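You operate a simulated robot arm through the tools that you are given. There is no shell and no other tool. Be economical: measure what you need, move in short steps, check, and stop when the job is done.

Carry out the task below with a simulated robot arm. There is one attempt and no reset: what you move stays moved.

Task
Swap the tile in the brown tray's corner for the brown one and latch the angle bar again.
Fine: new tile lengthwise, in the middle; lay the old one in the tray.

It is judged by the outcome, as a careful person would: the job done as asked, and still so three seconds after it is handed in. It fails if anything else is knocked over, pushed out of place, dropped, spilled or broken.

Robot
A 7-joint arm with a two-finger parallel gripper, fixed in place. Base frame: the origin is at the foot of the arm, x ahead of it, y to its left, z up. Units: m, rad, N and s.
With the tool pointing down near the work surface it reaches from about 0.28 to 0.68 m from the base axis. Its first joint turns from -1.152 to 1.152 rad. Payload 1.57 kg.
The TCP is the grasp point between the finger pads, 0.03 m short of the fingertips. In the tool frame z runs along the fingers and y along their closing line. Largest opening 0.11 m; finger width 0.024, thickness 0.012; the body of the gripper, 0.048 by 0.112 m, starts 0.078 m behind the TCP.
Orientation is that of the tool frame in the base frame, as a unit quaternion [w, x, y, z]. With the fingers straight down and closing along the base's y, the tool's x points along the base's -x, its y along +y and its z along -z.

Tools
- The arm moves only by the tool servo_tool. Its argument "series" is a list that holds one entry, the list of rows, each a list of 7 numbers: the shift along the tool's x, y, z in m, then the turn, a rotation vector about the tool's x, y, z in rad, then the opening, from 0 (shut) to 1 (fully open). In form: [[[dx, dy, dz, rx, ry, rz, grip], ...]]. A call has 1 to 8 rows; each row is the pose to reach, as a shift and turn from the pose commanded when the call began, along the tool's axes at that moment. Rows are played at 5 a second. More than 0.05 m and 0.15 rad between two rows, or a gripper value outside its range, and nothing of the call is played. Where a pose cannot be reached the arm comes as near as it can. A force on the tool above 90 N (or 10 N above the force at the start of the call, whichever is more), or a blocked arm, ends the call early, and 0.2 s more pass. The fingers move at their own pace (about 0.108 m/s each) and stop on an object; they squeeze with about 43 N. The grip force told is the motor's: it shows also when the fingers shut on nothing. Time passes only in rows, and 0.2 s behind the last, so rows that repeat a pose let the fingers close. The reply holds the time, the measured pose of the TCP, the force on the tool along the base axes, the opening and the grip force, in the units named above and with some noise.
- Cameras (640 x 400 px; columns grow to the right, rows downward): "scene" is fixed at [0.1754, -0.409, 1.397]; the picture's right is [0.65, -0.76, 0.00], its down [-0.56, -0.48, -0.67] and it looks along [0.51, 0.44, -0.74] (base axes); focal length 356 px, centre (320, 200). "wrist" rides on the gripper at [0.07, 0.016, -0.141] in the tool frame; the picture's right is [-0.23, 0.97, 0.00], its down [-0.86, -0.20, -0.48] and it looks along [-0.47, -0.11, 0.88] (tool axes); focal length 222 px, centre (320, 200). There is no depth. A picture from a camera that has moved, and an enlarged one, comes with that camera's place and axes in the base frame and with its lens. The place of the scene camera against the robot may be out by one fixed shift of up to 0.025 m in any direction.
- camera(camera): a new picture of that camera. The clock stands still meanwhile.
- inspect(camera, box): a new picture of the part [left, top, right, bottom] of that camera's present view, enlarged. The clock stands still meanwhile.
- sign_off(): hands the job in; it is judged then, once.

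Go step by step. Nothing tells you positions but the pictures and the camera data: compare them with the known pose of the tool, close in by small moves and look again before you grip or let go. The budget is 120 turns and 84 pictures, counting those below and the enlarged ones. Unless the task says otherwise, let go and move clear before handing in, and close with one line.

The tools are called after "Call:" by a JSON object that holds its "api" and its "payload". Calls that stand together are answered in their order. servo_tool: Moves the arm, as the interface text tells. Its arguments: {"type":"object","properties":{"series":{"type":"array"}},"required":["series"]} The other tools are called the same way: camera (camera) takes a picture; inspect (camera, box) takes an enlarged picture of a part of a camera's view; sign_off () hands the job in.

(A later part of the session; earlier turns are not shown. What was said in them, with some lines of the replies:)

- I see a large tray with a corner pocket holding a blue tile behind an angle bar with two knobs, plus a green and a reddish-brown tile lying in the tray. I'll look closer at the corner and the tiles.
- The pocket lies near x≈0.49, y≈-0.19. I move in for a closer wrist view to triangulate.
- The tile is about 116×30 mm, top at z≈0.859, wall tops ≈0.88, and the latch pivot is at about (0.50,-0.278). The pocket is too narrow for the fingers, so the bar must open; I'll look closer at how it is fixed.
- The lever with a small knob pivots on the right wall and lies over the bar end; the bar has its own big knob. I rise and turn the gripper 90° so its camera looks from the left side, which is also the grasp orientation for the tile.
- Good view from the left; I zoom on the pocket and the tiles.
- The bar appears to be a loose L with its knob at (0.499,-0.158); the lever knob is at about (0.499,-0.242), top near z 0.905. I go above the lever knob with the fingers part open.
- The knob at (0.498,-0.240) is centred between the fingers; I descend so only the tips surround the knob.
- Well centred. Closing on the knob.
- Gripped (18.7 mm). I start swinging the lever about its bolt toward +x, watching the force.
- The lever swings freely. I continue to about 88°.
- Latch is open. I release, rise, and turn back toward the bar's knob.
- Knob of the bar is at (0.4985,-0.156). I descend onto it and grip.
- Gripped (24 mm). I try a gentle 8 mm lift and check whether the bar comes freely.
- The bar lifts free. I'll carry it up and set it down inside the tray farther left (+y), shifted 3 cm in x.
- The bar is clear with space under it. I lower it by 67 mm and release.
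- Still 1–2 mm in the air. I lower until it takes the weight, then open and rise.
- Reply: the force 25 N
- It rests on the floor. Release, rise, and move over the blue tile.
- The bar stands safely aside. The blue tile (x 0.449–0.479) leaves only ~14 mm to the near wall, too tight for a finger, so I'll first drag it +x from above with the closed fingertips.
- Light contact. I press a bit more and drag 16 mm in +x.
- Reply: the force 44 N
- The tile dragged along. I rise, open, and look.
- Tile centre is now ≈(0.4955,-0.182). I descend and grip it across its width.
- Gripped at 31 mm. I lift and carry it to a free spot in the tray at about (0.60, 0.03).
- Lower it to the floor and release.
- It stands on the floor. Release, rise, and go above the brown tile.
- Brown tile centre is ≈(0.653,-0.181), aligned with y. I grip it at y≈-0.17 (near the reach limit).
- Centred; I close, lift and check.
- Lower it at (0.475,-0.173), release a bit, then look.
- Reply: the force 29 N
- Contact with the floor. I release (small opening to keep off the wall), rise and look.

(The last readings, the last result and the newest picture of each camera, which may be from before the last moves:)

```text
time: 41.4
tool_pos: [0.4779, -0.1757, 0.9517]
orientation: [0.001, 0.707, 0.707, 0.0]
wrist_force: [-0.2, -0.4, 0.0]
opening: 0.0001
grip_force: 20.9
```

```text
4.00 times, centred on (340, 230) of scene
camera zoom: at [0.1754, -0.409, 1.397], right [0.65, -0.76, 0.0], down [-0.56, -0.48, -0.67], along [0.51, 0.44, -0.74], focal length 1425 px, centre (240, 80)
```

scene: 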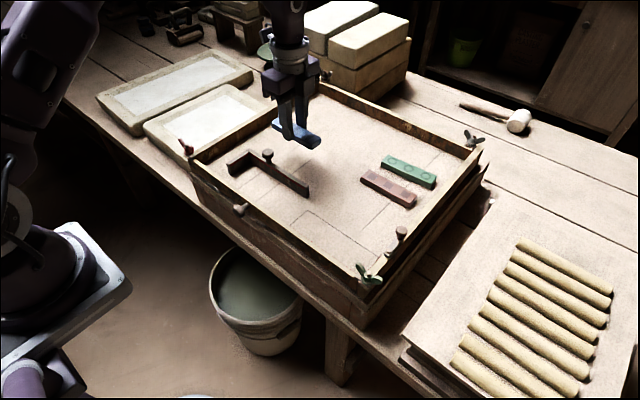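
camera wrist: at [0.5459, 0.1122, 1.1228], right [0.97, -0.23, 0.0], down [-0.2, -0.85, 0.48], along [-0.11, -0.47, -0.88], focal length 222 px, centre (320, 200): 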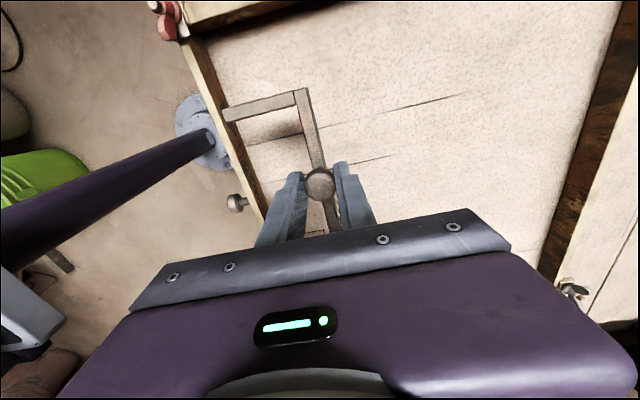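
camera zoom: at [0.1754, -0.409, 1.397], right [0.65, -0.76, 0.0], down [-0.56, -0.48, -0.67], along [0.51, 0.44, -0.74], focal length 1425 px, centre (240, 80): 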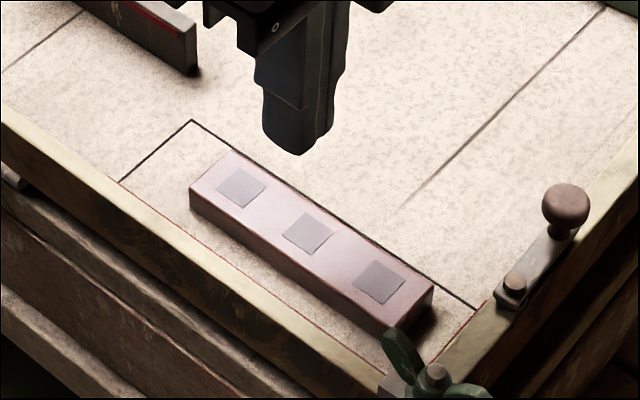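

Tile is at (0.4785,-0.184), parallel to the walls; it needs −15 mm in x to sit mid-pocket (0.4635,-0.183). I'll lower the closed fingers beyond its far side and push.

Call:
{"api": "servo_tool", "payload": {"series": [[[-0.008, 0.037, 0, 0, 0, 0, 0], [-0.008, 0.037, 0.03, 0, 0, 0, 0], [-0.008, 0.037, 0.06, 0, 0, 0, 0], [-0.008, 0.037, 0.076, 0, 0, 0, 0], [-0.008, 0.037, 0.076, 0, 0, 0, 0]]]}}

Call:
{"api": "servo_tool", "payload": {"series": [[[0, -0.005, 0, 0, 0, 0, 0], [0, -0.009, 0, 0, 0, 0, 0], [0, -0.013, 0, 0, 0, 0, 0], [0, -0.017, 0, 0, 0, 0, 0], [0, -0.021, 0, 0, 0, 0, 0], [0, -0.021, 0, 0, 0, 0, 0]]]}}

Call:
{"api": "inspect", "payload": {"camera": "wrist", "box": [230, 80, 400, 220]}}

```text
time: 42.6
tool_pos: [0.5158, -0.1837, 0.8738]
orientation: [0.0, 0.707, 0.707, 0.0]
wrist_force: [0.4, 0.0, 0.2]
opening: 0.0001
grip_force: 21.5
```

```text
time: 44.0
tool_pos: [0.4939, -0.184, 0.8765]
orientation: [0.0, 0.707, 0.707, 0.0]
wrist_force: [0.3, -1.0, 0.0]
opening: 0.0001
grip_force: 21.4
```

```text
2.86 times, centred on (315, 150) of wrist
camera zoom: at [0.5101, -0.1137, 1.0169], right [0.97, -0.23, 0.0], down [-0.2, -0.86, 0.48], along [-0.11, -0.47, -0.88], focal length 635 px, centre (334, 343)
```

zoom: 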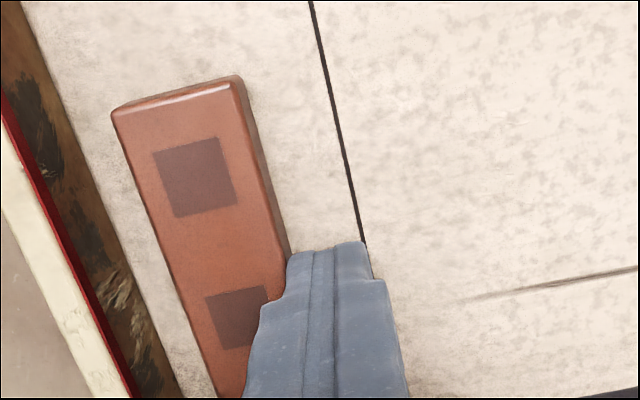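

Tile centre now ≈0.468; another 4.5 mm push, then withdraw.

Call:
{"api": "servo_tool", "payload": {"series": [[[0, -0.002, 0, 0, 0, 0, 0], [0, -0.0045, 0, 0, 0, 0, 0], [0, -0.0045, 0, 0, 0, 0, 0], [0, 0.004, 0, 0, 0, 0, 0], [0, 0.006, -0.03, 0, 0, 0, 0], [0.02, 0.006, -0.075, 0, 0, 0, 0], [0.06, -0.01, -0.085, 0, 0, 0, 0.2]]]}}

Call:
{"api": "inspect", "payload": {"camera": "wrist", "box": [220, 80, 390, 220]}}

Call:
{"api": "inspect", "payload": {"camera": "scene", "box": [270, 180, 410, 280]}}

```text
time: 45.6
tool_pos: [0.4855, -0.1217, 0.9623]
orientation: [0.0, 0.707, 0.707, 0.0]
wrist_force: [-0.8, -0.7, -0.5]
opening: 0.0221
grip_force: 0.0
```

```text
2.86 times, centred on (305, 150) of wrist
camera zoom: at [0.503, -0.0525, 1.1025], right [0.97, -0.23, 0.0], down [-0.2, -0.85, 0.48], along [-0.11, -0.47, -0.88], focal length 635 px, centre (363, 343)
```

zoom: 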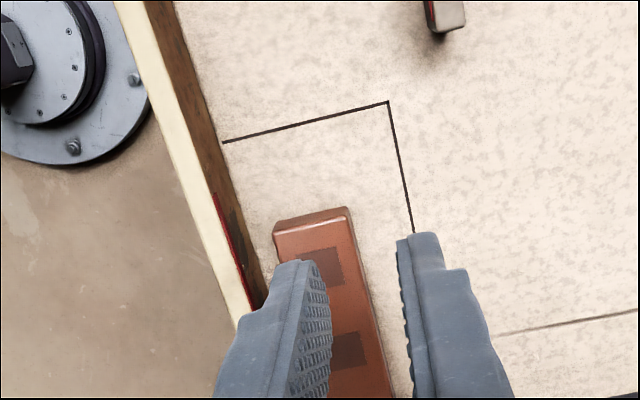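

```text
4.00 times, centred on (340, 230) of scene
camera zoom: at [0.1754, -0.4091, 1.397], right [0.65, -0.76, 0.0], down [-0.56, -0.48, -0.67], along [0.51, 0.44, -0.74], focal length 1425 px, centre (240, 80)
```

zoom: 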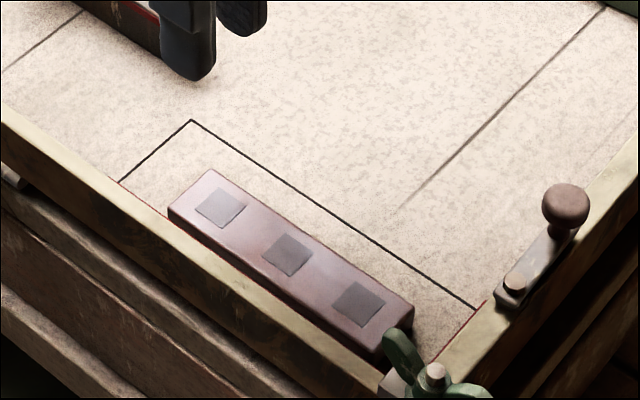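

The brown tile sits centred at ≈(0.4645,-0.183). Now I return to the bar's knob at (0.5295, 0.0445).

Call:
{"api": "servo_tool", "payload": {"series": [[[0.04, 0.011, -0.01, 0, 0, 0, 0.45], [0.08, 0.022, -0.01, 0, 0, 0, 0.45], [0.12, 0.033, -0.01, 0, 0, 0, 0.45], [0.166, 0.044, -0.005, 0, 0, 0, 0.45], [0.166, 0.044, 0, 0, 0, 0, 0.45], [0.166, 0.044, 0, 0, 0, 0, 0.45]]]}}

Call:
{"api": "inspect", "payload": {"camera": "wrist", "box": [240, 80, 400, 220]}}

```text
time: 47.0
tool_pos: [0.5285, 0.0432, 0.9615]
orientation: [0.0, 0.707, 0.707, -0.001]
wrist_force: [-0.8, -0.1, 0.2]
opening: 0.0496
grip_force: 0.2
```

```text
2.86 times, centred on (320, 150) of wrist
camera zoom: at [0.5459, 0.113, 1.1019], right [0.97, -0.23, 0.0], down [-0.2, -0.86, 0.48], along [-0.11, -0.47, -0.88], focal length 635 px, centre (320, 343)
```

zoom: 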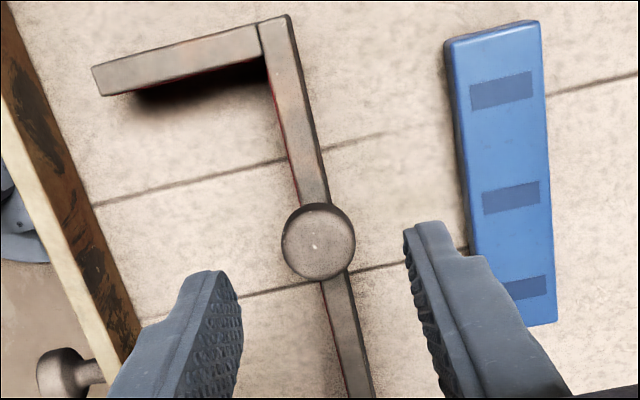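

Knob where expected (0.5293, 0.0448). I descend, grip and lift the bar.

Call:
{"api": "servo_tool", "payload": {"series": [[[0.0015, 0.0007, 0.025, 0, 0, 0, 0.45], [0.0015, 0.0007, 0.049, 0, 0, 0, 0.45], [0.0015, 0.0007, 0.049, 0, 0, 0, 0.1], [0.0015, 0.0007, 0.049, 0, 0, 0, 0.1], [0.0015, 0.0007, 0.049, 0, 0, 0, 0.1], [0.0015, 0.0007, 0.02, 0, 0, 0, 0.1], [0.0015, 0.0007, -0.012, 0, 0, 0, 0.1]]]}}

Call:
{"api": "servo_tool", "payload": {"series": [[[-0.04, 0, 0, 0, 0, 0, 0.1], [-0.08, -0.008, 0, 0, 0, 0, 0.1], [-0.12, -0.016, 0, 0, 0, 0, 0.1], [-0.16, -0.024, 0, 0, 0, 0, 0.1], [-0.2, -0.03, 0, 0, 0, 0, 0.1], [-0.2, -0.03, 0, 0, 0, 0, 0.1], [-0.2, -0.03, 0.03, 0, 0, 0, 0.1], [-0.2, -0.03, 0.03, 0, 0, 0, 0.1]]]}}

Call:
{"api": "inspect", "payload": {"camera": "wrist", "box": [220, 80, 400, 230]}}

Call:
{"api": "inspect", "payload": {"camera": "scene", "box": [260, 160, 420, 280]}}

```text
time: 48.6
tool_pos: [0.5294, 0.0431, 0.9719]
orientation: [0.0, 0.707, 0.707, -0.001]
wrist_force: [0.2, -0.2, -4.1]
opening: 0.0244
grip_force: 36.3
```

```text
time: 50.4
tool_pos: [0.4979, -0.1559, 0.941]
orientation: [0.002, 0.708, 0.707, 0.001]
wrist_force: [0.6, -0.7, -0.9]
opening: 0.0238
grip_force: 35.5
```

```text
2.67 times, centred on (310, 155) of wrist
camera zoom: at [0.5152, -0.0879, 1.0826], right [0.97, -0.23, 0.0], down [-0.2, -0.85, 0.48], along [-0.11, -0.47, -0.88], focal length 592 px, centre (347, 320)
```

zoom: 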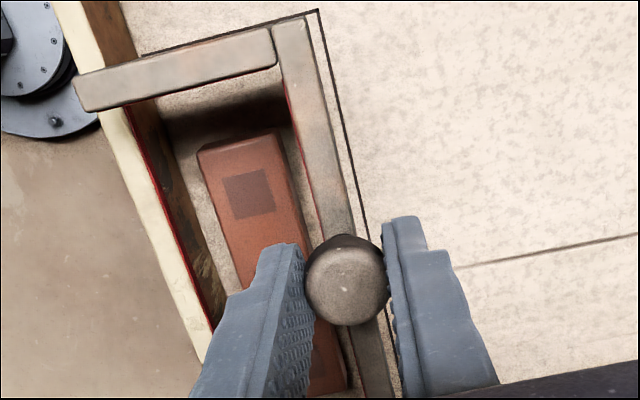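

```text
3.33 times, centred on (340, 220) of scene
camera zoom: at [0.1755, -0.4091, 1.397], right [0.65, -0.76, 0.0], down [-0.56, -0.48, -0.67], along [0.51, 0.44, -0.74], focal length 1188 px, centre (253, 133)
```

zoom: 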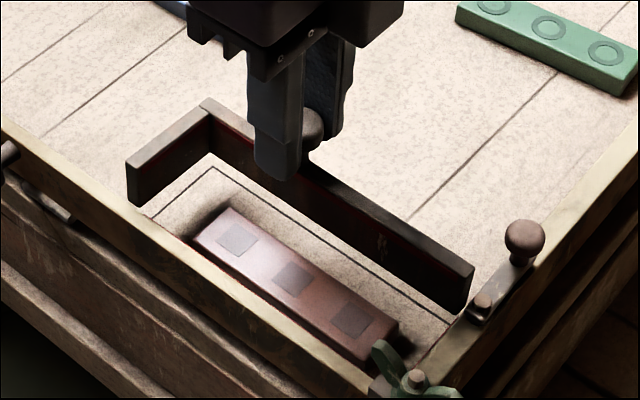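

The bar's outer corner is over the outline on the floor. Lowering gently.

Call:
{"api": "servo_tool", "payload": {"series": [[[0, 0, 0.01, 0, 0, 0, 0.1], [0, 0, 0.02, 0, 0, 0, 0.1], [0, 0, 0.025, 0, 0, 0, 0.1], [0, 0, 0.0265, 0, 0, 0, 0.1]]]}}

Call:
{"api": "inspect", "payload": {"camera": "wrist", "box": [220, 80, 400, 230]}}

```text
time: 51.4
tool_pos: [0.5011, -0.1567, 0.9172]
orientation: [0.003, 0.707, 0.707, 0.002]
wrist_force: [20.6, 5.0, 40.1]
opening: 0.0267
grip_force: 37.3
```

```text
2.67 times, centred on (310, 155) of wrist
camera zoom: at [0.5168, -0.0865, 1.058], right [0.97, -0.23, 0.01], down [-0.2, -0.85, 0.48], along [-0.1, -0.47, -0.88], focal length 592 px, centre (347, 320)
```

zoom: 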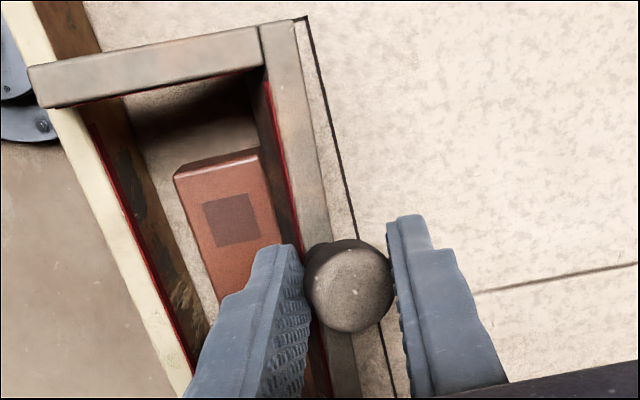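

Something blocks it early (40 N, 20 N sideways). I lift 10 mm and look.

Call:
{"api": "inspect", "payload": {"camera": "scene", "box": [270, 170, 410, 270]}}

Call:
{"api": "servo_tool", "payload": {"series": [[[0, 0, -0.005, 0, 0, 0, 0.1], [0, 0, -0.012, 0, 0, 0, 0.1], [0, 0, -0.012, 0, 0, 0, 0.1]]]}}

Call:
{"api": "inspect", "payload": {"camera": "scene", "box": [270, 170, 410, 270]}}

Call:
{"api": "inspect", "payload": {"camera": "wrist", "box": [220, 80, 400, 230]}}

```text
4.00 times, centred on (340, 220) of scene
camera zoom: at [0.1753, -0.4087, 1.3971], right [0.65, -0.76, 0.0], down [-0.56, -0.48, -0.67], along [0.51, 0.44, -0.74], focal length 1425 px, centre (240, 120)
```

zoom: 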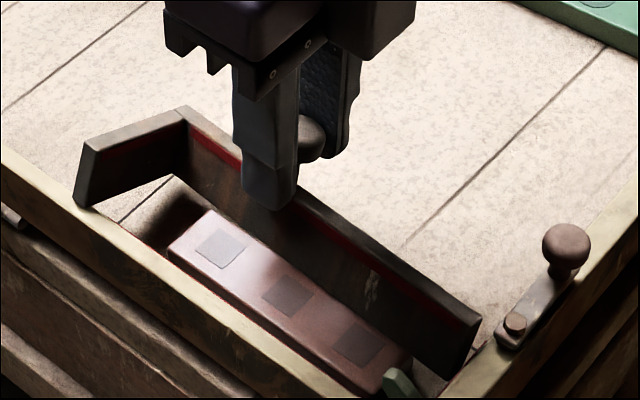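

```text
time: 52.2
tool_pos: [0.4975, -0.1557, 0.9273]
orientation: [0.0, 0.707, 0.707, 0.0]
wrist_force: [0.6, -0.5, -4.5]
opening: 0.0244
grip_force: 36.0
```

```text
4.00 times, centred on (340, 220) of scene
camera zoom: at [0.1755, -0.4091, 1.397], right [0.65, -0.76, 0.0], down [-0.56, -0.48, -0.67], along [0.51, 0.44, -0.74], focal length 1425 px, centre (240, 120)
```

zoom: 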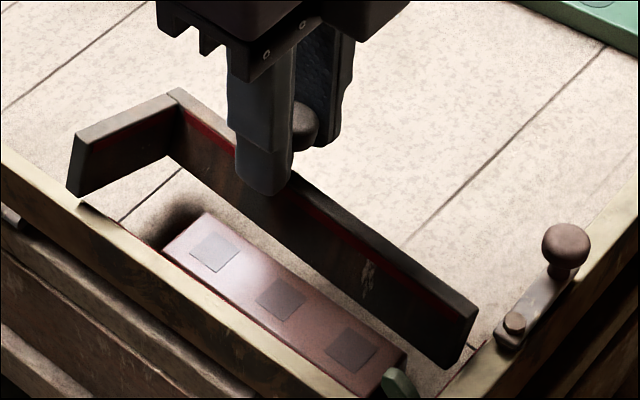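

```text
2.67 times, centred on (310, 155) of wrist
camera zoom: at [0.515, -0.0857, 1.0689], right [0.97, -0.23, 0.0], down [-0.2, -0.86, 0.48], along [-0.11, -0.47, -0.88], focal length 592 px, centre (347, 320)
```

zoom: 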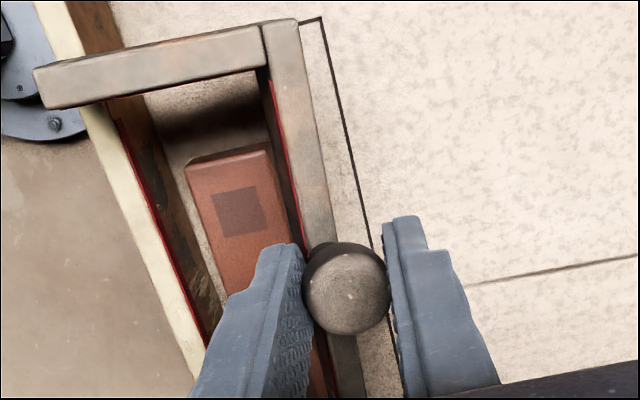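

The short leg's tip caught the near wall's top (about 2 mm too far toward −x), and the bar has tilted in the grip. I'll set it flat on open floor at +x/+y, regrip and try again.

Call:
{"api": "servo_tool", "payload": {"series": [[[0, 0, -0.02, 0, 0, 0, 0.1], [0, 0, -0.045, 0, 0, 0, 0.1], [0.02, 0.025, -0.045, 0, 0, 0, 0.1], [0.04, 0.05, -0.045, 0, 0, 0, 0.1], [0.05, 0.055, -0.045, 0, 0, 0, 0.1], [0.05, 0.055, -0.02, 0, 0, 0, 0.1], [0.05, 0.055, 0.0, 0, 0, 0, 0.1], [0.05, 0.055, 0.007, 0, 0, 0, 0.1]]]}}

Call:
{"api": "inspect", "payload": {"camera": "scene", "box": [270, 130, 430, 250]}}

```text
time: 54.0
tool_pos: [0.5538, -0.1062, 0.9205]
orientation: [0.0, 0.707, 0.707, -0.001]
wrist_force: [0.2, 0.2, -5.3]
opening: 0.0236
grip_force: 36.0
```

```text
3.33 times, centred on (350, 190) of scene
camera zoom: at [0.1755, -0.4091, 1.397], right [0.65, -0.76, 0.0], down [-0.56, -0.48, -0.67], along [0.51, 0.44, -0.74], focal length 1188 px, centre (220, 233)
```

zoom: 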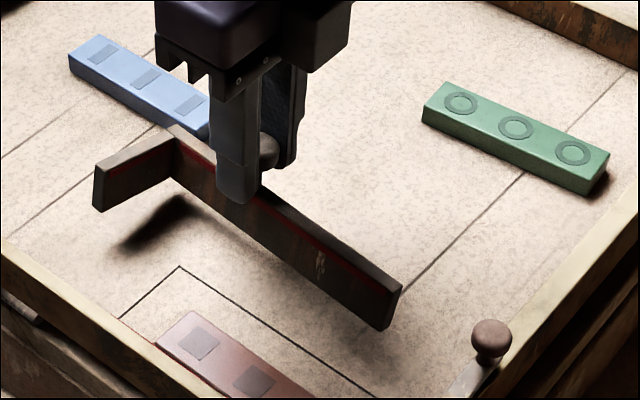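

Clear of the other pieces. I lower until it touches, press lightly flat, then release.

Call:
{"api": "servo_tool", "payload": {"series": [[[0, 0, 0.003, 0, 0, 0, 0.1], [0, 0, 0.005, 0, 0, 0, 0.1], [0, 0, 0.007, 0, 0, 0, 0.1], [0, 0, 0.008, 0, 0, 0, 0.1]]]}}

Call:
{"api": "inspect", "payload": {"camera": "scene", "box": [270, 130, 430, 250]}}

```text
time: 55.0
tool_pos: [0.5513, -0.1058, 0.913]
orientation: [0.001, 0.707, 0.708, 0.0]
wrist_force: [0.4, 0.5, -5.0]
opening: 0.0241
grip_force: 36.2
```

```text
3.33 times, centred on (350, 190) of scene
camera zoom: at [0.1755, -0.4091, 1.397], right [0.65, -0.76, 0.0], down [-0.56, -0.48, -0.67], along [0.51, 0.44, -0.74], focal length 1188 px, centre (220, 233)
```

zoom: 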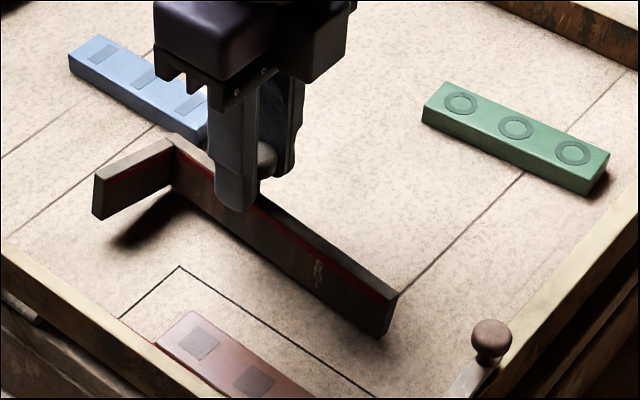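

Still hanging; continue lowering slowly.

Call:
{"api": "servo_tool", "payload": {"series": [[[0, 0, 0.002, 0, 0, 0, 0.1], [0, 0, 0.0035, 0, 0, 0, 0.1], [0, 0, 0.005, 0, 0, 0, 0.1], [0, 0, 0.006, 0, 0, 0, 0.1]]]}}

Call:
{"api": "inspect", "payload": {"camera": "scene", "box": [270, 130, 430, 250]}}

```text
time: 56.0
tool_pos: [0.553, -0.1055, 0.9069]
orientation: [0.0, 0.707, 0.708, 0.0]
wrist_force: [1.7, 4.5, 6.3]
opening: 0.024
grip_force: 36.2
```

```text
3.33 times, centred on (350, 190) of scene
camera zoom: at [0.1754, -0.4089, 1.3971], right [0.65, -0.76, 0.0], down [-0.56, -0.48, -0.67], along [0.51, 0.44, -0.74], focal length 1188 px, centre (220, 233)
```

zoom: 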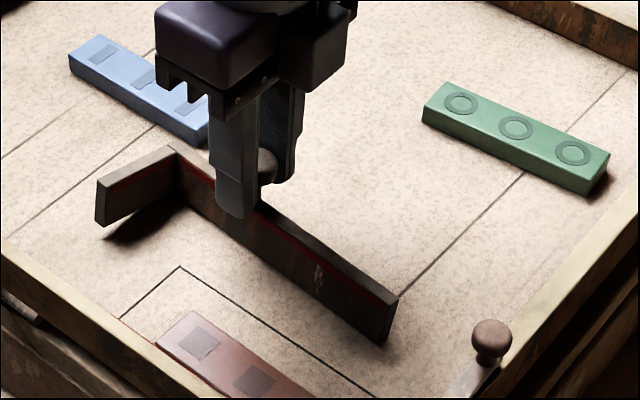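

The −y end touches. I press slightly further so it levels, then let go gently.

Call:
{"api": "servo_tool", "payload": {"series": [[[0, 0, 0.002, 0, 0, 0, 0.1], [0, 0, 0.003, 0, 0, 0, 0.1], [0, 0, 0.003, 0, 0, 0, 0.22], [0, 0, 0.003, 0, 0, 0, 0.25], [0, 0, 0.003, 0, 0, 0, 0.45], [0, 0, 0.003, 0, 0, 0, 0.45]]]}}

Call:
{"api": "inspect", "payload": {"camera": "scene", "box": [270, 130, 430, 250]}}

Call:
{"api": "servo_tool", "payload": {"series": [[[0, 0, -0.02, 0, 0, 0, 0.45], [0, 0, -0.05, 0, 0, 0, 0.45], [0, 0, -0.06, 0, 0, 0, 0.45]]]}}

Call:
{"api": "inspect", "payload": {"camera": "wrist", "box": [220, 80, 400, 230]}}

```text
time: 57.4
tool_pos: [0.5533, -0.1059, 0.9041]
orientation: [0.0, 0.707, 0.707, -0.001]
wrist_force: [-0.5, -0.3, 0.3]
opening: 0.0498
grip_force: 0.1
```

```text
3.33 times, centred on (350, 190) of scene
camera zoom: at [0.1754, -0.409, 1.397], right [0.65, -0.76, 0.0], down [-0.56, -0.48, -0.67], along [0.51, 0.44, -0.74], focal length 1188 px, centre (220, 233)
```

zoom: 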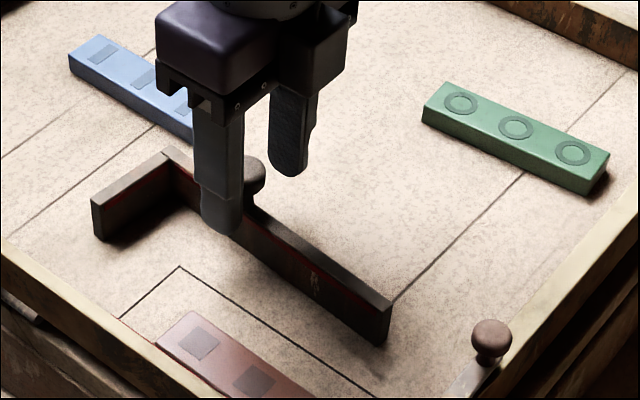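

```text
time: 58.2
tool_pos: [0.5549, -0.1054, 0.9646]
orientation: [0.0, 0.707, 0.707, -0.001]
wrist_force: [0.1, -0.5, -0.4]
opening: 0.0495
grip_force: 0.1
```

```text
2.67 times, centred on (310, 155) of wrist
camera zoom: at [0.5712, -0.0364, 1.1053], right [0.97, -0.23, 0.0], down [-0.2, -0.86, 0.48], along [-0.11, -0.47, -0.88], focal length 592 px, centre (347, 320)
```

zoom: 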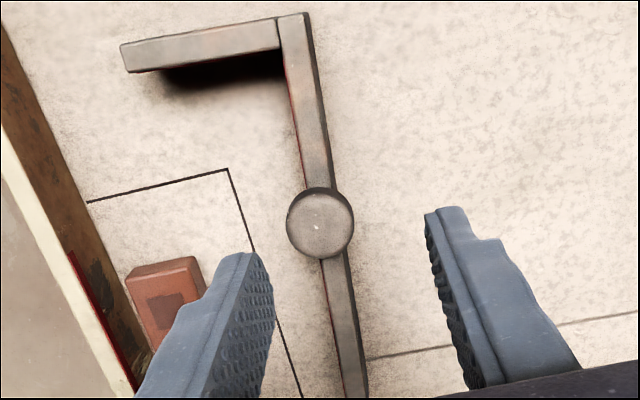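

The bar lies flat again, yawed ≈4.8° clockwise; knob at (0.546,-0.103). I align the gripper to it, grip, lift and rotate back.

Call:
{"api": "servo_tool", "payload": {"series": [[[0.0025, -0.009, 0.0, 0, 0, 0.084, 0.45], [0.0025, -0.009, 0.03, 0, 0, 0.084, 0.45], [0.0025, -0.009, 0.053, 0, 0, 0.084, 0.45], [0.0025, -0.009, 0.053, 0, 0, 0.084, 0.45]]]}}

Call:
{"api": "inspect", "payload": {"camera": "wrist", "box": [220, 80, 400, 230]}}

```text
time: 59.2
tool_pos: [0.545, -0.1032, 0.91]
orientation: [0.0, 0.736, 0.677, 0.0]
wrist_force: [-0.6, 0.8, 1.2]
opening: 0.0497
grip_force: 0.2
```

```text
2.67 times, centred on (310, 155) of wrist
camera zoom: at [0.5673, -0.0357, 1.0518], right [0.95, -0.31, 0.0], down [-0.27, -0.84, 0.48], along [-0.15, -0.46, -0.88], focal length 592 px, centre (347, 320)
```

zoom: 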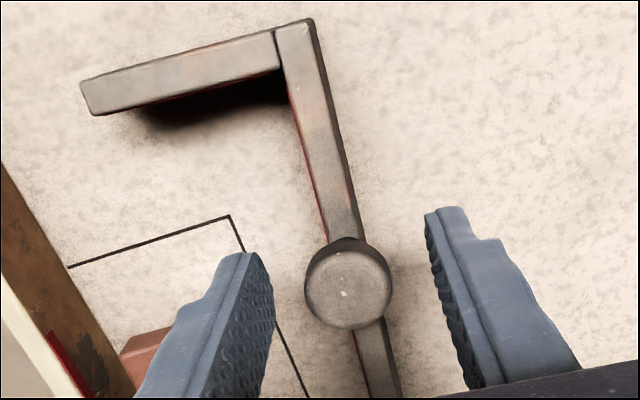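

Centred. Grip, lift, and rotate back to square.

Call:
{"api": "servo_tool", "payload": {"series": [[[0, 0, 0, 0, 0, 0, 0.1], [0, 0, 0, 0, 0, 0, 0.1], [0, 0, 0, 0, 0, 0, 0.1], [0, 0, -0.02, 0, 0, 0, 0.1], [0, 0, -0.045, 0, 0, 0, 0.1], [0, 0, -0.065, 0, 0, -0.084, 0.1], [0, 0, -0.065, 0, 0, -0.084, 0.1]]]}}

Call:
{"api": "servo_tool", "payload": {"series": [[[-0.02, -0.015, 0, 0, 0, 0, 0.1], [-0.04, -0.035, 0, 0, 0, 0, 0.1], [-0.0525, -0.045, 0, 0, 0, 0, 0.1], [-0.0525, -0.045, 0, 0, 0, 0, 0.1], [-0.0525, -0.045, 0.018, 0, 0, 0, 0.1], [-0.0525, -0.045, 0.018, 0, 0, 0, 0.1]]]}}

Call:
{"api": "inspect", "payload": {"camera": "wrist", "box": [220, 80, 400, 230]}}

Call:
{"api": "inspect", "payload": {"camera": "scene", "box": [260, 160, 420, 280]}}

```text
time: 60.8
tool_pos: [0.5432, -0.1041, 0.9772]
orientation: [-0.001, 0.707, 0.707, 0.0]
wrist_force: [0.3, 0.1, -4.5]
opening: 0.024
grip_force: 35.7
```

```text
time: 62.2
tool_pos: [0.5008, -0.1553, 0.9574]
orientation: [0.0, 0.708, 0.707, 0.0]
wrist_force: [-0.5, -0.9, -4.4]
opening: 0.0241
grip_force: 36.1
```

```text
2.67 times, centred on (310, 155) of wrist
camera zoom: at [0.516, -0.0865, 1.0992], right [0.97, -0.23, 0.0], down [-0.2, -0.86, 0.48], along [-0.11, -0.47, -0.88], focal length 592 px, centre (347, 320)
```

zoom: 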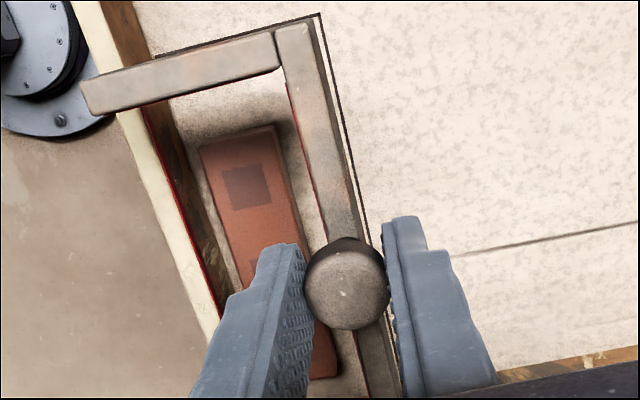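

```text
3.33 times, centred on (340, 220) of scene
camera zoom: at [0.1755, -0.4091, 1.397], right [0.65, -0.76, 0.0], down [-0.56, -0.48, -0.67], along [0.51, 0.44, -0.74], focal length 1188 px, centre (253, 133)
```

zoom: 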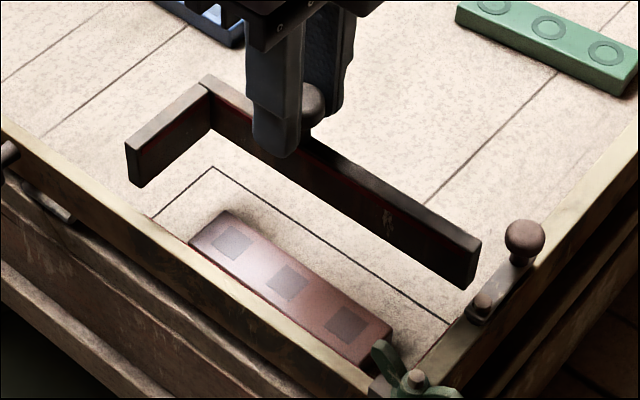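

Bar is square, with its tip ≈4 mm clear of the wall. Lowering in stages.

Call:
{"api": "servo_tool", "payload": {"series": [[[0, 0, 0.01, 0, 0, 0, 0.1], [0, 0, 0.02, 0, 0, 0, 0.1], [0, 0, 0.027, 0, 0, 0, 0.1], [0, 0, 0.034, 0, 0, 0, 0.1], [0, 0, 0.034, 0, 0, 0, 0.1]]]}}

Call:
{"api": "inspect", "payload": {"camera": "scene", "box": [270, 170, 410, 270]}}

```text
time: 63.4
tool_pos: [0.4976, -0.1563, 0.9237]
orientation: [0.0, 0.707, 0.707, 0.0]
wrist_force: [0.5, -0.3, -5.6]
opening: 0.0241
grip_force: 36.0
```

```text
4.00 times, centred on (340, 220) of scene
camera zoom: at [0.1755, -0.4091, 1.397], right [0.65, -0.76, 0.0], down [-0.56, -0.48, -0.67], along [0.51, 0.44, -0.74], focal length 1425 px, centre (240, 120)
```

zoom: 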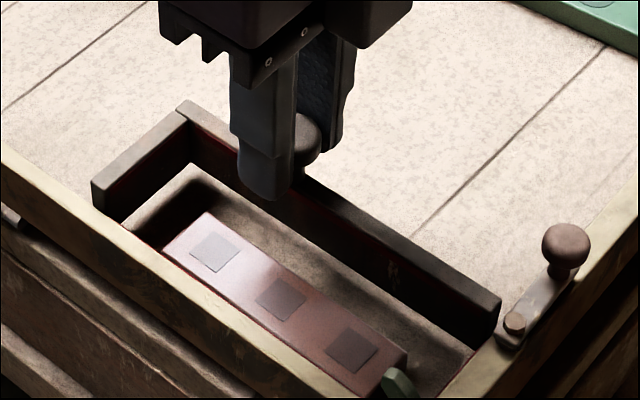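

It passed the wall freely. Lower the last 13 mm.

Call:
{"api": "servo_tool", "payload": {"series": [[[0, 0, 0.006, 0, 0, 0, 0.1], [0, 0, 0.011, 0, 0, 0, 0.1], [0, 0, 0.0125, 0, 0, 0, 0.1], [0, 0, 0.0135, 0, 0, 0, 0.1]]]}}

Call:
{"api": "inspect", "payload": {"camera": "scene", "box": [270, 170, 410, 270]}}

Call:
{"api": "inspect", "payload": {"camera": "wrist", "box": [220, 80, 400, 230]}}

```text
time: 64.4
tool_pos: [0.4995, -0.1558, 0.911]
orientation: [0.0, 0.707, 0.707, 0.0]
wrist_force: [1.4, -0.3, 1.1]
opening: 0.024
grip_force: 35.7
```

```text
4.00 times, centred on (340, 220) of scene
camera zoom: at [0.1754, -0.409, 1.397], right [0.65, -0.76, 0.0], down [-0.56, -0.48, -0.67], along [0.51, 0.44, -0.74], focal length 1425 px, centre (240, 120)
```

zoom: 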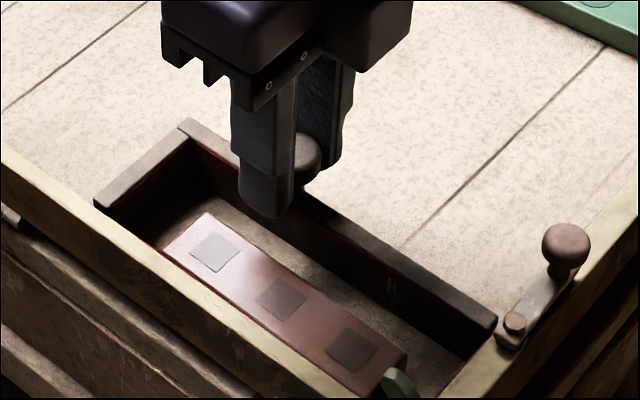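

```text
2.67 times, centred on (310, 155) of wrist
camera zoom: at [0.5159, -0.0862, 1.0521], right [0.97, -0.23, 0.0], down [-0.2, -0.86, 0.48], along [-0.11, -0.47, -0.88], focal length 592 px, centre (347, 320)
```

zoom: 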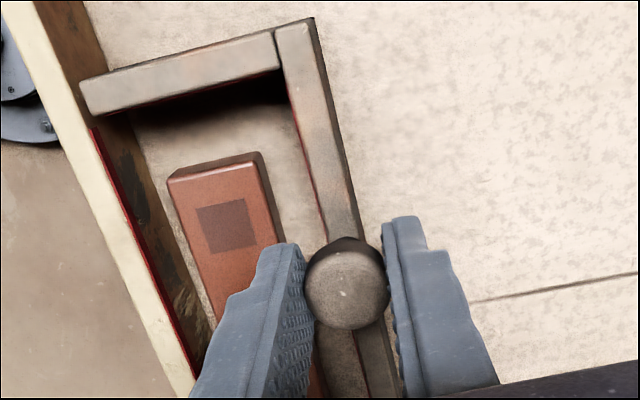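

The bar is seated exactly as before. Release, rise, and move with a quarter turn to the lever knob.

Call:
{"api": "servo_tool", "payload": {"series": [[[0, 0, 0, 0, 0, 0, 0.25], [0, 0, 0, 0, 0, 0, 0.45], [0, 0, -0.02, 0, 0, 0, 0.45], [0, 0, -0.055, 0, 0, 0, 0.45]]]}}

Call:
{"api": "servo_tool", "payload": {"series": [[[-0.015, 0.0045, 0, 0, 0, 0.145, 0.45], [-0.03, 0.009, 0, 0, 0, 0.29, 0.45], [-0.045, 0.0135, 0, 0, 0, 0.435, 0.45], [-0.06, 0.018, 0, 0, 0, 0.58, 0.45], [-0.075, 0.0225, 0, 0, 0, 0.725, 0.45], [-0.09, 0.027, 0, 0, 0, 0.87, 0.45], [-0.105, 0.0315, 0, 0, 0, 1.015, 0.45], [-0.12, 0.0355, 0, 0, 0, 1.16, 0.45]]]}}

Call:
{"api": "servo_tool", "payload": {"series": [[[0, 0, 0, 0, 0, 0.14, 0.45], [0, 0, 0, 0, 0, 0.28, 0.45], [0, 0, 0, 0, 0, 0.38, 0.45], [0, 0, 0, 0, 0, 0.38, 0.45]]]}}

Call:
{"api": "inspect", "payload": {"camera": "wrist", "box": [240, 80, 400, 220]}}

Call:
{"api": "inspect", "payload": {"camera": "scene", "box": [270, 170, 430, 270]}}

```text
time: 65.4
tool_pos: [0.4998, -0.1567, 0.9647]
orientation: [0.0, 0.706, 0.708, 0.0]
wrist_force: [0.1, -0.2, 0.2]
opening: 0.0493
grip_force: 0.1
```

```text
time: 67.2
tool_pos: [0.5351, -0.2762, 0.9657]
orientation: [0.0, 0.979, 0.202, -0.001]
wrist_force: [0.7, 0.1, 0.4]
opening: 0.0493
grip_force: 0.2
```

```text
time: 68.2
tool_pos: [0.5339, -0.2764, 0.9661]
orientation: [0.0, 1.0, 0.015, -0.001]
wrist_force: [-0.2, -0.8, 0.1]
opening: 0.0494
grip_force: 0.0
```

```text
2.86 times, centred on (320, 150) of wrist
camera zoom: at [0.6053, -0.2907, 1.1071], right [-0.2, -0.98, 0.0], down [-0.86, 0.17, 0.48], along [-0.47, 0.09, -0.88], focal length 635 px, centre (320, 343)
```

zoom: 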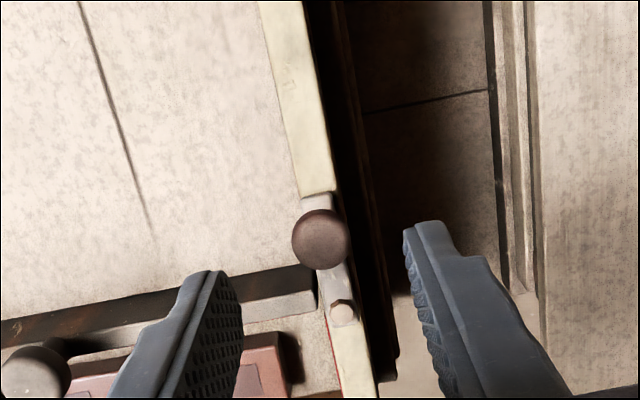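

```text
4.00 times, centred on (350, 220) of scene
camera zoom: at [0.1754, -0.409, 1.397], right [0.65, -0.76, 0.0], down [-0.56, -0.48, -0.67], along [0.51, 0.44, -0.74], focal length 1425 px, centre (200, 120)
```

zoom: 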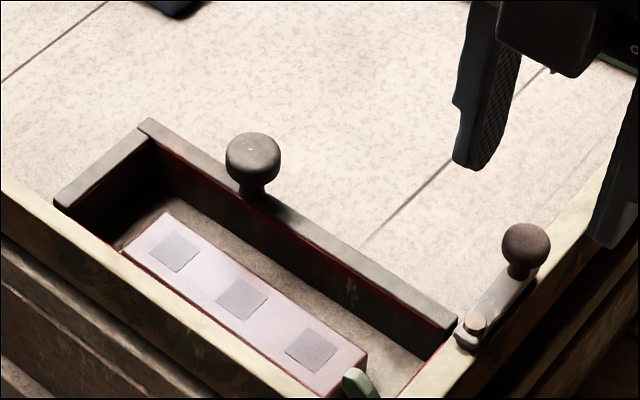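

Lever knob at (0.5355,-0.277). Descend and grip it.

Call:
{"api": "servo_tool", "payload": {"series": [[[0.0015, 0.001, 0.025, 0, 0, 0, 0.45], [0.0015, 0.001, 0.049, 0, 0, 0, 0.45], [0.0015, 0.001, 0.049, 0, 0, 0, 0.1], [0.0015, 0.001, 0.049, 0, 0, 0, 0.1], [0.0015, 0.001, 0.049, 0, 0, 0, 0.1]]]}}

```text
time: 69.4
tool_pos: [0.535, -0.2777, 0.9158]
orientation: [0.001, 1.0, 0.016, -0.001]
wrist_force: [0.7, 0.2, -0.8]
opening: 0.0191
grip_force: 33.1
```

Gripped. Swing the lever back over the bar, in two arcs.

Call:
{"api": "servo_tool", "payload": {"series": [[[-0.0004, -0.005, 0, 0, 0, -0.14, 0.1], [-0.0014, -0.0099, 0, 0, 0, -0.28, 0.1], [-0.0031, -0.0147, 0, 0, 0, -0.42, 0.1], [-0.0055, -0.0191, 0, 0, 0, -0.56, 0.1], [-0.0085, -0.0232, 0, 0, 0, -0.7, 0.1], [-0.012, -0.0268, 0, 0, 0, -0.84, 0.1], [-0.0159, -0.0299, 0, 0, 0, -0.98, 0.1], [-0.0203, -0.0324, 0, 0, 0, -1.12, 0.1]]]}}

Call:
{"api": "inspect", "payload": {"camera": "scene", "box": [300, 190, 420, 265]}}

```text
time: 71.2
tool_pos: [0.5146, -0.2454, 0.9165]
orientation: [-0.001, 0.838, 0.545, 0.0]
wrist_force: [-0.6, 6.6, -8.7]
opening: 0.019
grip_force: 33.4
```

```text
5.33 times, centred on (360, 228) of scene
camera zoom: at [0.1755, -0.4089, 1.397], right [0.65, -0.76, 0.0], down [-0.56, -0.48, -0.67], along [0.51, 0.44, -0.74], focal length 1900 px, centre (107, 53)
```

zoom: 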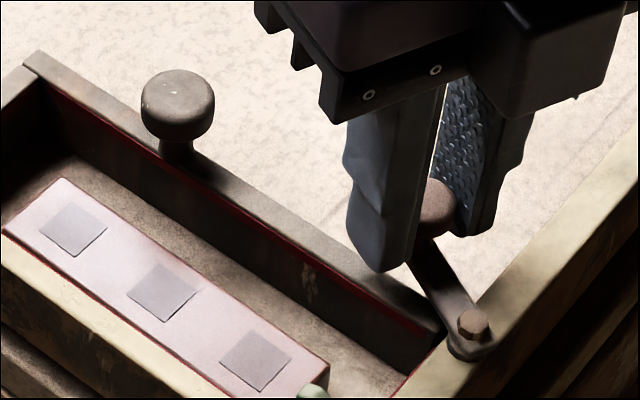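

Going well. Final part of the arc onto the bar.

Call:
{"api": "servo_tool", "payload": {"series": [[[-0.0004, -0.005, 0, 0, 0, -0.14, 0.1], [-0.0014, -0.0099, 0, 0, 0, -0.28, 0.1], [-0.0031, -0.0147, 0, 0, 0, -0.42, 0.1], [-0.0031, -0.0147, 0, 0, 0, -0.42, 0.1]]]}}

Call:
{"api": "inspect", "payload": {"camera": "scene", "box": [300, 190, 420, 265]}}

```text
time: 72.2
tool_pos: [0.5004, -0.2402, 0.9168]
orientation: [-0.001, 0.707, 0.708, 0.001]
wrist_force: [1.7, 12.3, -7.9]
opening: 0.0191
grip_force: 33.4
```

```text
5.33 times, centred on (360, 228) of scene
camera zoom: at [0.1756, -0.4088, 1.397], right [0.65, -0.76, 0.0], down [-0.56, -0.48, -0.67], along [0.51, 0.44, -0.74], focal length 1900 px, centre (107, 53)
```

zoom: 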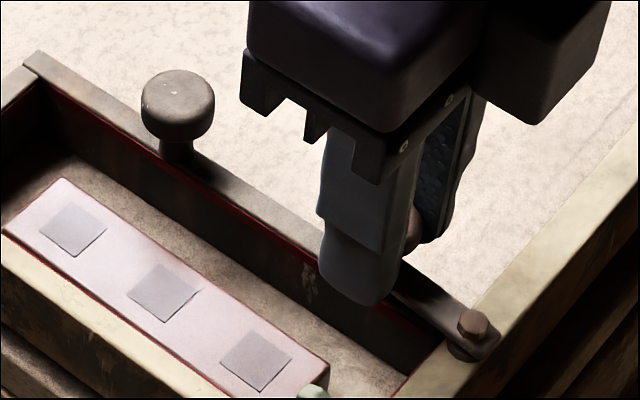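

The lever lies along the bar. A tiny nudge of 1.5 mm, then release and rise clear.

Call:
{"api": "servo_tool", "payload": {"series": [[[-0.001, -0.0015, 0, 0, 0, 0, 0.1], [-0.001, -0.0015, 0, 0, 0, 0, 0.3], [-0.001, -0.0015, 0, 0, 0, 0, 0.5], [-0.001, -0.0015, -0.02, 0, 0, 0, 0.5], [-0.001, -0.0015, -0.06, 0, 0, 0, 0.5], [0.04, -0.0015, -0.09, 0, 0, 0, 0.5], [0.08, 0, -0.11, 0, 0, 0, 0.5], [0.11, 0, -0.14, 0, 0, 0, 0.5]]]}}

Call:
{"api": "inspect", "payload": {"camera": "scene", "box": [280, 180, 410, 280]}}

Call:
{"api": "camera", "payload": {"camera": "scene"}}

Call:
{"api": "inspect", "payload": {"camera": "wrist", "box": [230, 100, 400, 235]}}

```text
refused: row 6 steps farther than a row can; nothing moved
```

```text
4.00 times, centred on (345, 230) of scene
camera zoom: at [0.1756, -0.4088, 1.397], right [0.65, -0.76, 0.0], down [-0.56, -0.48, -0.67], along [0.51, 0.44, -0.74], focal length 1425 px, centre (220, 80)
```

zoom: 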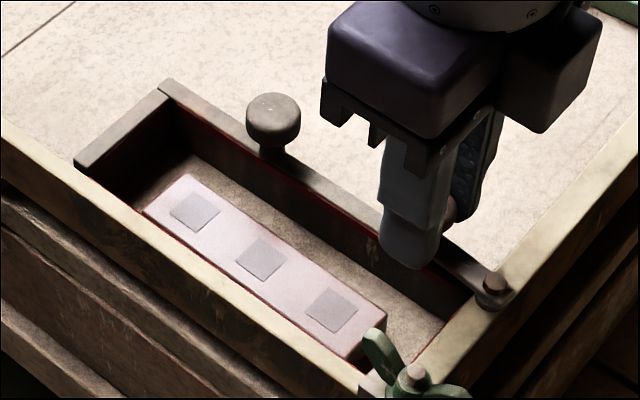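

```text
17 pictures are left
```

scene: 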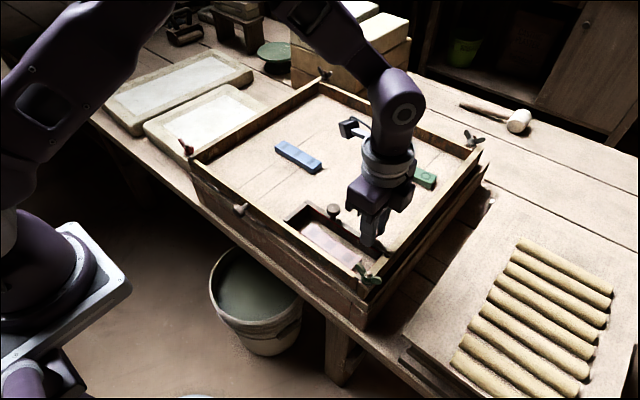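

```text
2.96 times, centred on (315, 168) of wrist
camera zoom: at [0.5177, -0.1714, 1.0576], right [0.97, -0.23, 0.0], down [-0.2, -0.86, 0.48], along [-0.11, -0.47, -0.88], focal length 658 px, centre (335, 296)
```

zoom: 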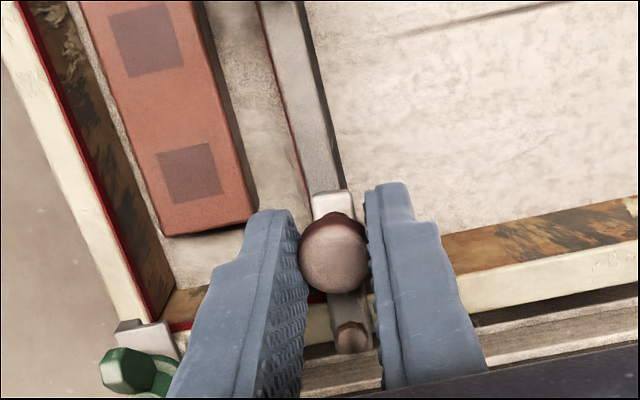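

That call was refused for step size; I repeat it with shorter steps.

Call:
{"api": "servo_tool", "payload": {"series": [[[-0.001, -0.0015, 0, 0, 0, 0, 0.1], [-0.001, -0.0015, 0, 0, 0, 0, 0.3], [-0.001, -0.0015, 0, 0, 0, 0, 0.5], [-0.001, -0.0015, -0.02, 0, 0, 0, 0.5], [-0.001, -0.0015, -0.06, 0, 0, 0, 0.5], [0.03, 0, -0.09, 0, 0, 0, 0.5], [0.06, 0, -0.115, 0, 0, 0, 0.5], [0.09, 0, -0.14, 0, 0, 0, 0.5]]]}}

Call:
{"api": "inspect", "payload": {"camera": "scene", "box": [280, 180, 410, 280]}}

Call:
{"api": "inspect", "payload": {"camera": "wrist", "box": [230, 100, 400, 235]}}

```text
time: 74.0
tool_pos: [0.501, -0.1508, 1.0571]
orientation: [0.0, 0.707, 0.707, 0.0]
wrist_force: [0.2, 0.4, -0.9]
opening: 0.0551
grip_force: 0.1
```

```text
4.00 times, centred on (345, 230) of scene
camera zoom: at [0.1754, -0.409, 1.397], right [0.65, -0.76, 0.0], down [-0.56, -0.48, -0.67], along [0.51, 0.44, -0.74], focal length 1425 px, centre (220, 80)
```

zoom: 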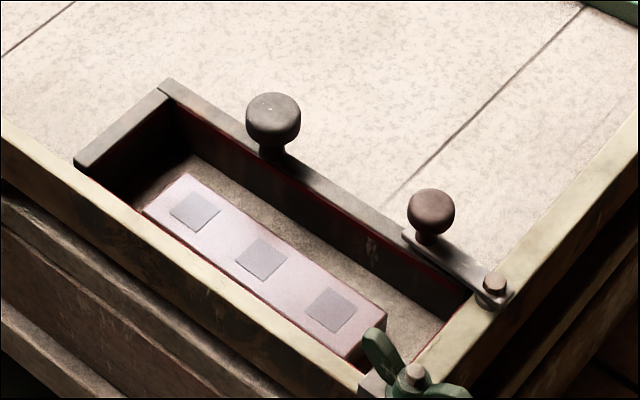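

```text
2.96 times, centred on (315, 168) of wrist
camera zoom: at [0.5178, -0.0807, 1.1979], right [0.97, -0.23, 0.0], down [-0.2, -0.85, 0.48], along [-0.11, -0.47, -0.88], focal length 658 px, centre (335, 296)
```

zoom: 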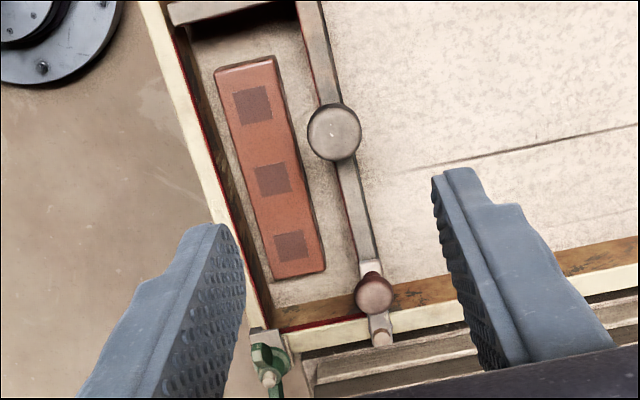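

Latched as at the start. The brown tile sits about 3–4 mm nearer the front wall than mid-pocket, so I'll correct it by a small press-and-drag from above with closed fingertips.

Call:
{"api": "servo_tool", "payload": {"series": [[[-0.033, -0.015, 0.02, 0, 0, 0, 0], [-0.033, -0.04, 0.05, 0, 0, 0, 0], [-0.033, -0.04, 0.09, 0, 0, 0, 0], [-0.033, -0.04, 0.13, 0, 0, 0, 0], [-0.033, -0.04, 0.155, 0, 0, 0, 0], [-0.033, -0.04, 0.16, 0, 0, 0, 0], [-0.033, -0.04, 0.16, 0, 0, 0, 0]]]}}

Call:
{"api": "inspect", "payload": {"camera": "wrist", "box": [230, 100, 400, 235]}}

```text
time: 75.6
tool_pos: [0.4598, -0.1845, 0.8968]
orientation: [0.0, 0.707, 0.707, 0.0]
wrist_force: [0.1, 0.5, 0.2]
opening: 0.0001
grip_force: 20.8
```

```text
2.96 times, centred on (315, 168) of wrist
camera zoom: at [0.477, -0.1151, 1.0377], right [0.97, -0.23, 0.0], down [-0.2, -0.86, 0.48], along [-0.11, -0.47, -0.88], focal length 658 px, centre (335, 296)
```

zoom: 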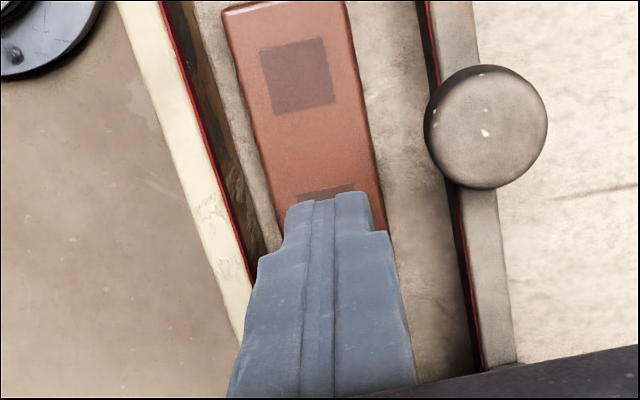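

Confirmed: tile centre 0.4606, pocket middle 0.4649. Press and drag +4 mm, then lift straight up.

Call:
{"api": "servo_tool", "payload": {"series": [[[0, 0, 0.006, 0, 0, 0, 0], [0, 0, 0.0095, 0, 0, 0, 0], [0, 0, 0.0108, 0, 0, 0, 0], [0, 0.002, 0.0108, 0, 0, 0, 0], [0, 0.004, 0.0108, 0, 0, 0, 0], [0, 0.0045, 0.0108, 0, 0, 0, 0], [0, 0.0045, 0, 0, 0, 0, 0], [0, 0.0045, -0.03, 0, 0, 0, 0]]]}}

Call:
{"api": "servo_tool", "payload": {"series": [[[0, 0, -0.04, 0, 0, 0, 0.2], [0.03, 0.01, -0.07, 0, 0, 0, 0.5], [0.06, 0.03, -0.1, 0, 0, 0, 0.5], [0.06, 0.03, -0.13, 0, 0, 0, 0.5], [0.06, 0.03, -0.13, 0, 0, 0, 0.5]]]}}

Call:
{"api": "inspect", "payload": {"camera": "wrist", "box": [230, 80, 400, 235]}}

Call:
{"api": "inspect", "payload": {"camera": "scene", "box": [280, 180, 410, 280]}}

```text
time: 77.4
tool_pos: [0.4656, -0.1845, 0.9277]
orientation: [0.0, 0.707, 0.707, 0.0]
wrist_force: [0.7, 0.4, -0.7]
opening: 0.0003
grip_force: 21.2
```

```text
time: 78.6
tool_pos: [0.4961, -0.1253, 1.059]
orientation: [0.0, 0.707, 0.707, 0.0]
wrist_force: [-0.3, 0.4, 0.7]
opening: 0.0552
grip_force: 0.1
```

```text
2.58 times, centred on (315, 158) of wrist
camera zoom: at [0.5129, -0.0554, 1.1994], right [0.97, -0.23, 0.0], down [-0.2, -0.85, 0.48], along [-0.11, -0.47, -0.88], focal length 573 px, centre (333, 310)
```

zoom: 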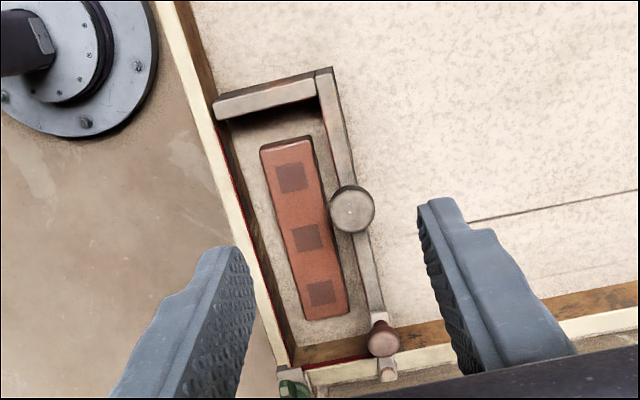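

```text
4.00 times, centred on (345, 230) of scene
camera zoom: at [0.1754, -0.409, 1.397], right [0.65, -0.76, 0.0], down [-0.56, -0.48, -0.67], along [0.51, 0.44, -0.74], focal length 1425 px, centre (220, 80)
```

zoom: 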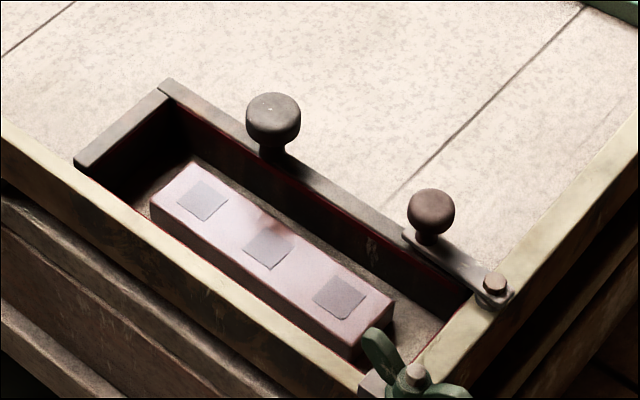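

The brown tile is centred and lengthwise in the corner pocket. The bar and latch are back as they were, the blue tile lies in the tray, and the arm is clear, so I'm handing the job in.

Call:
{"api": "sign_off", "payload": {}}

```text
The job is handed in.
```

The brown tile is in the tray's corner, lengthwise and within about 2 mm of the middle. The angle bar is latched again, and the blue tile is lying in the tray.
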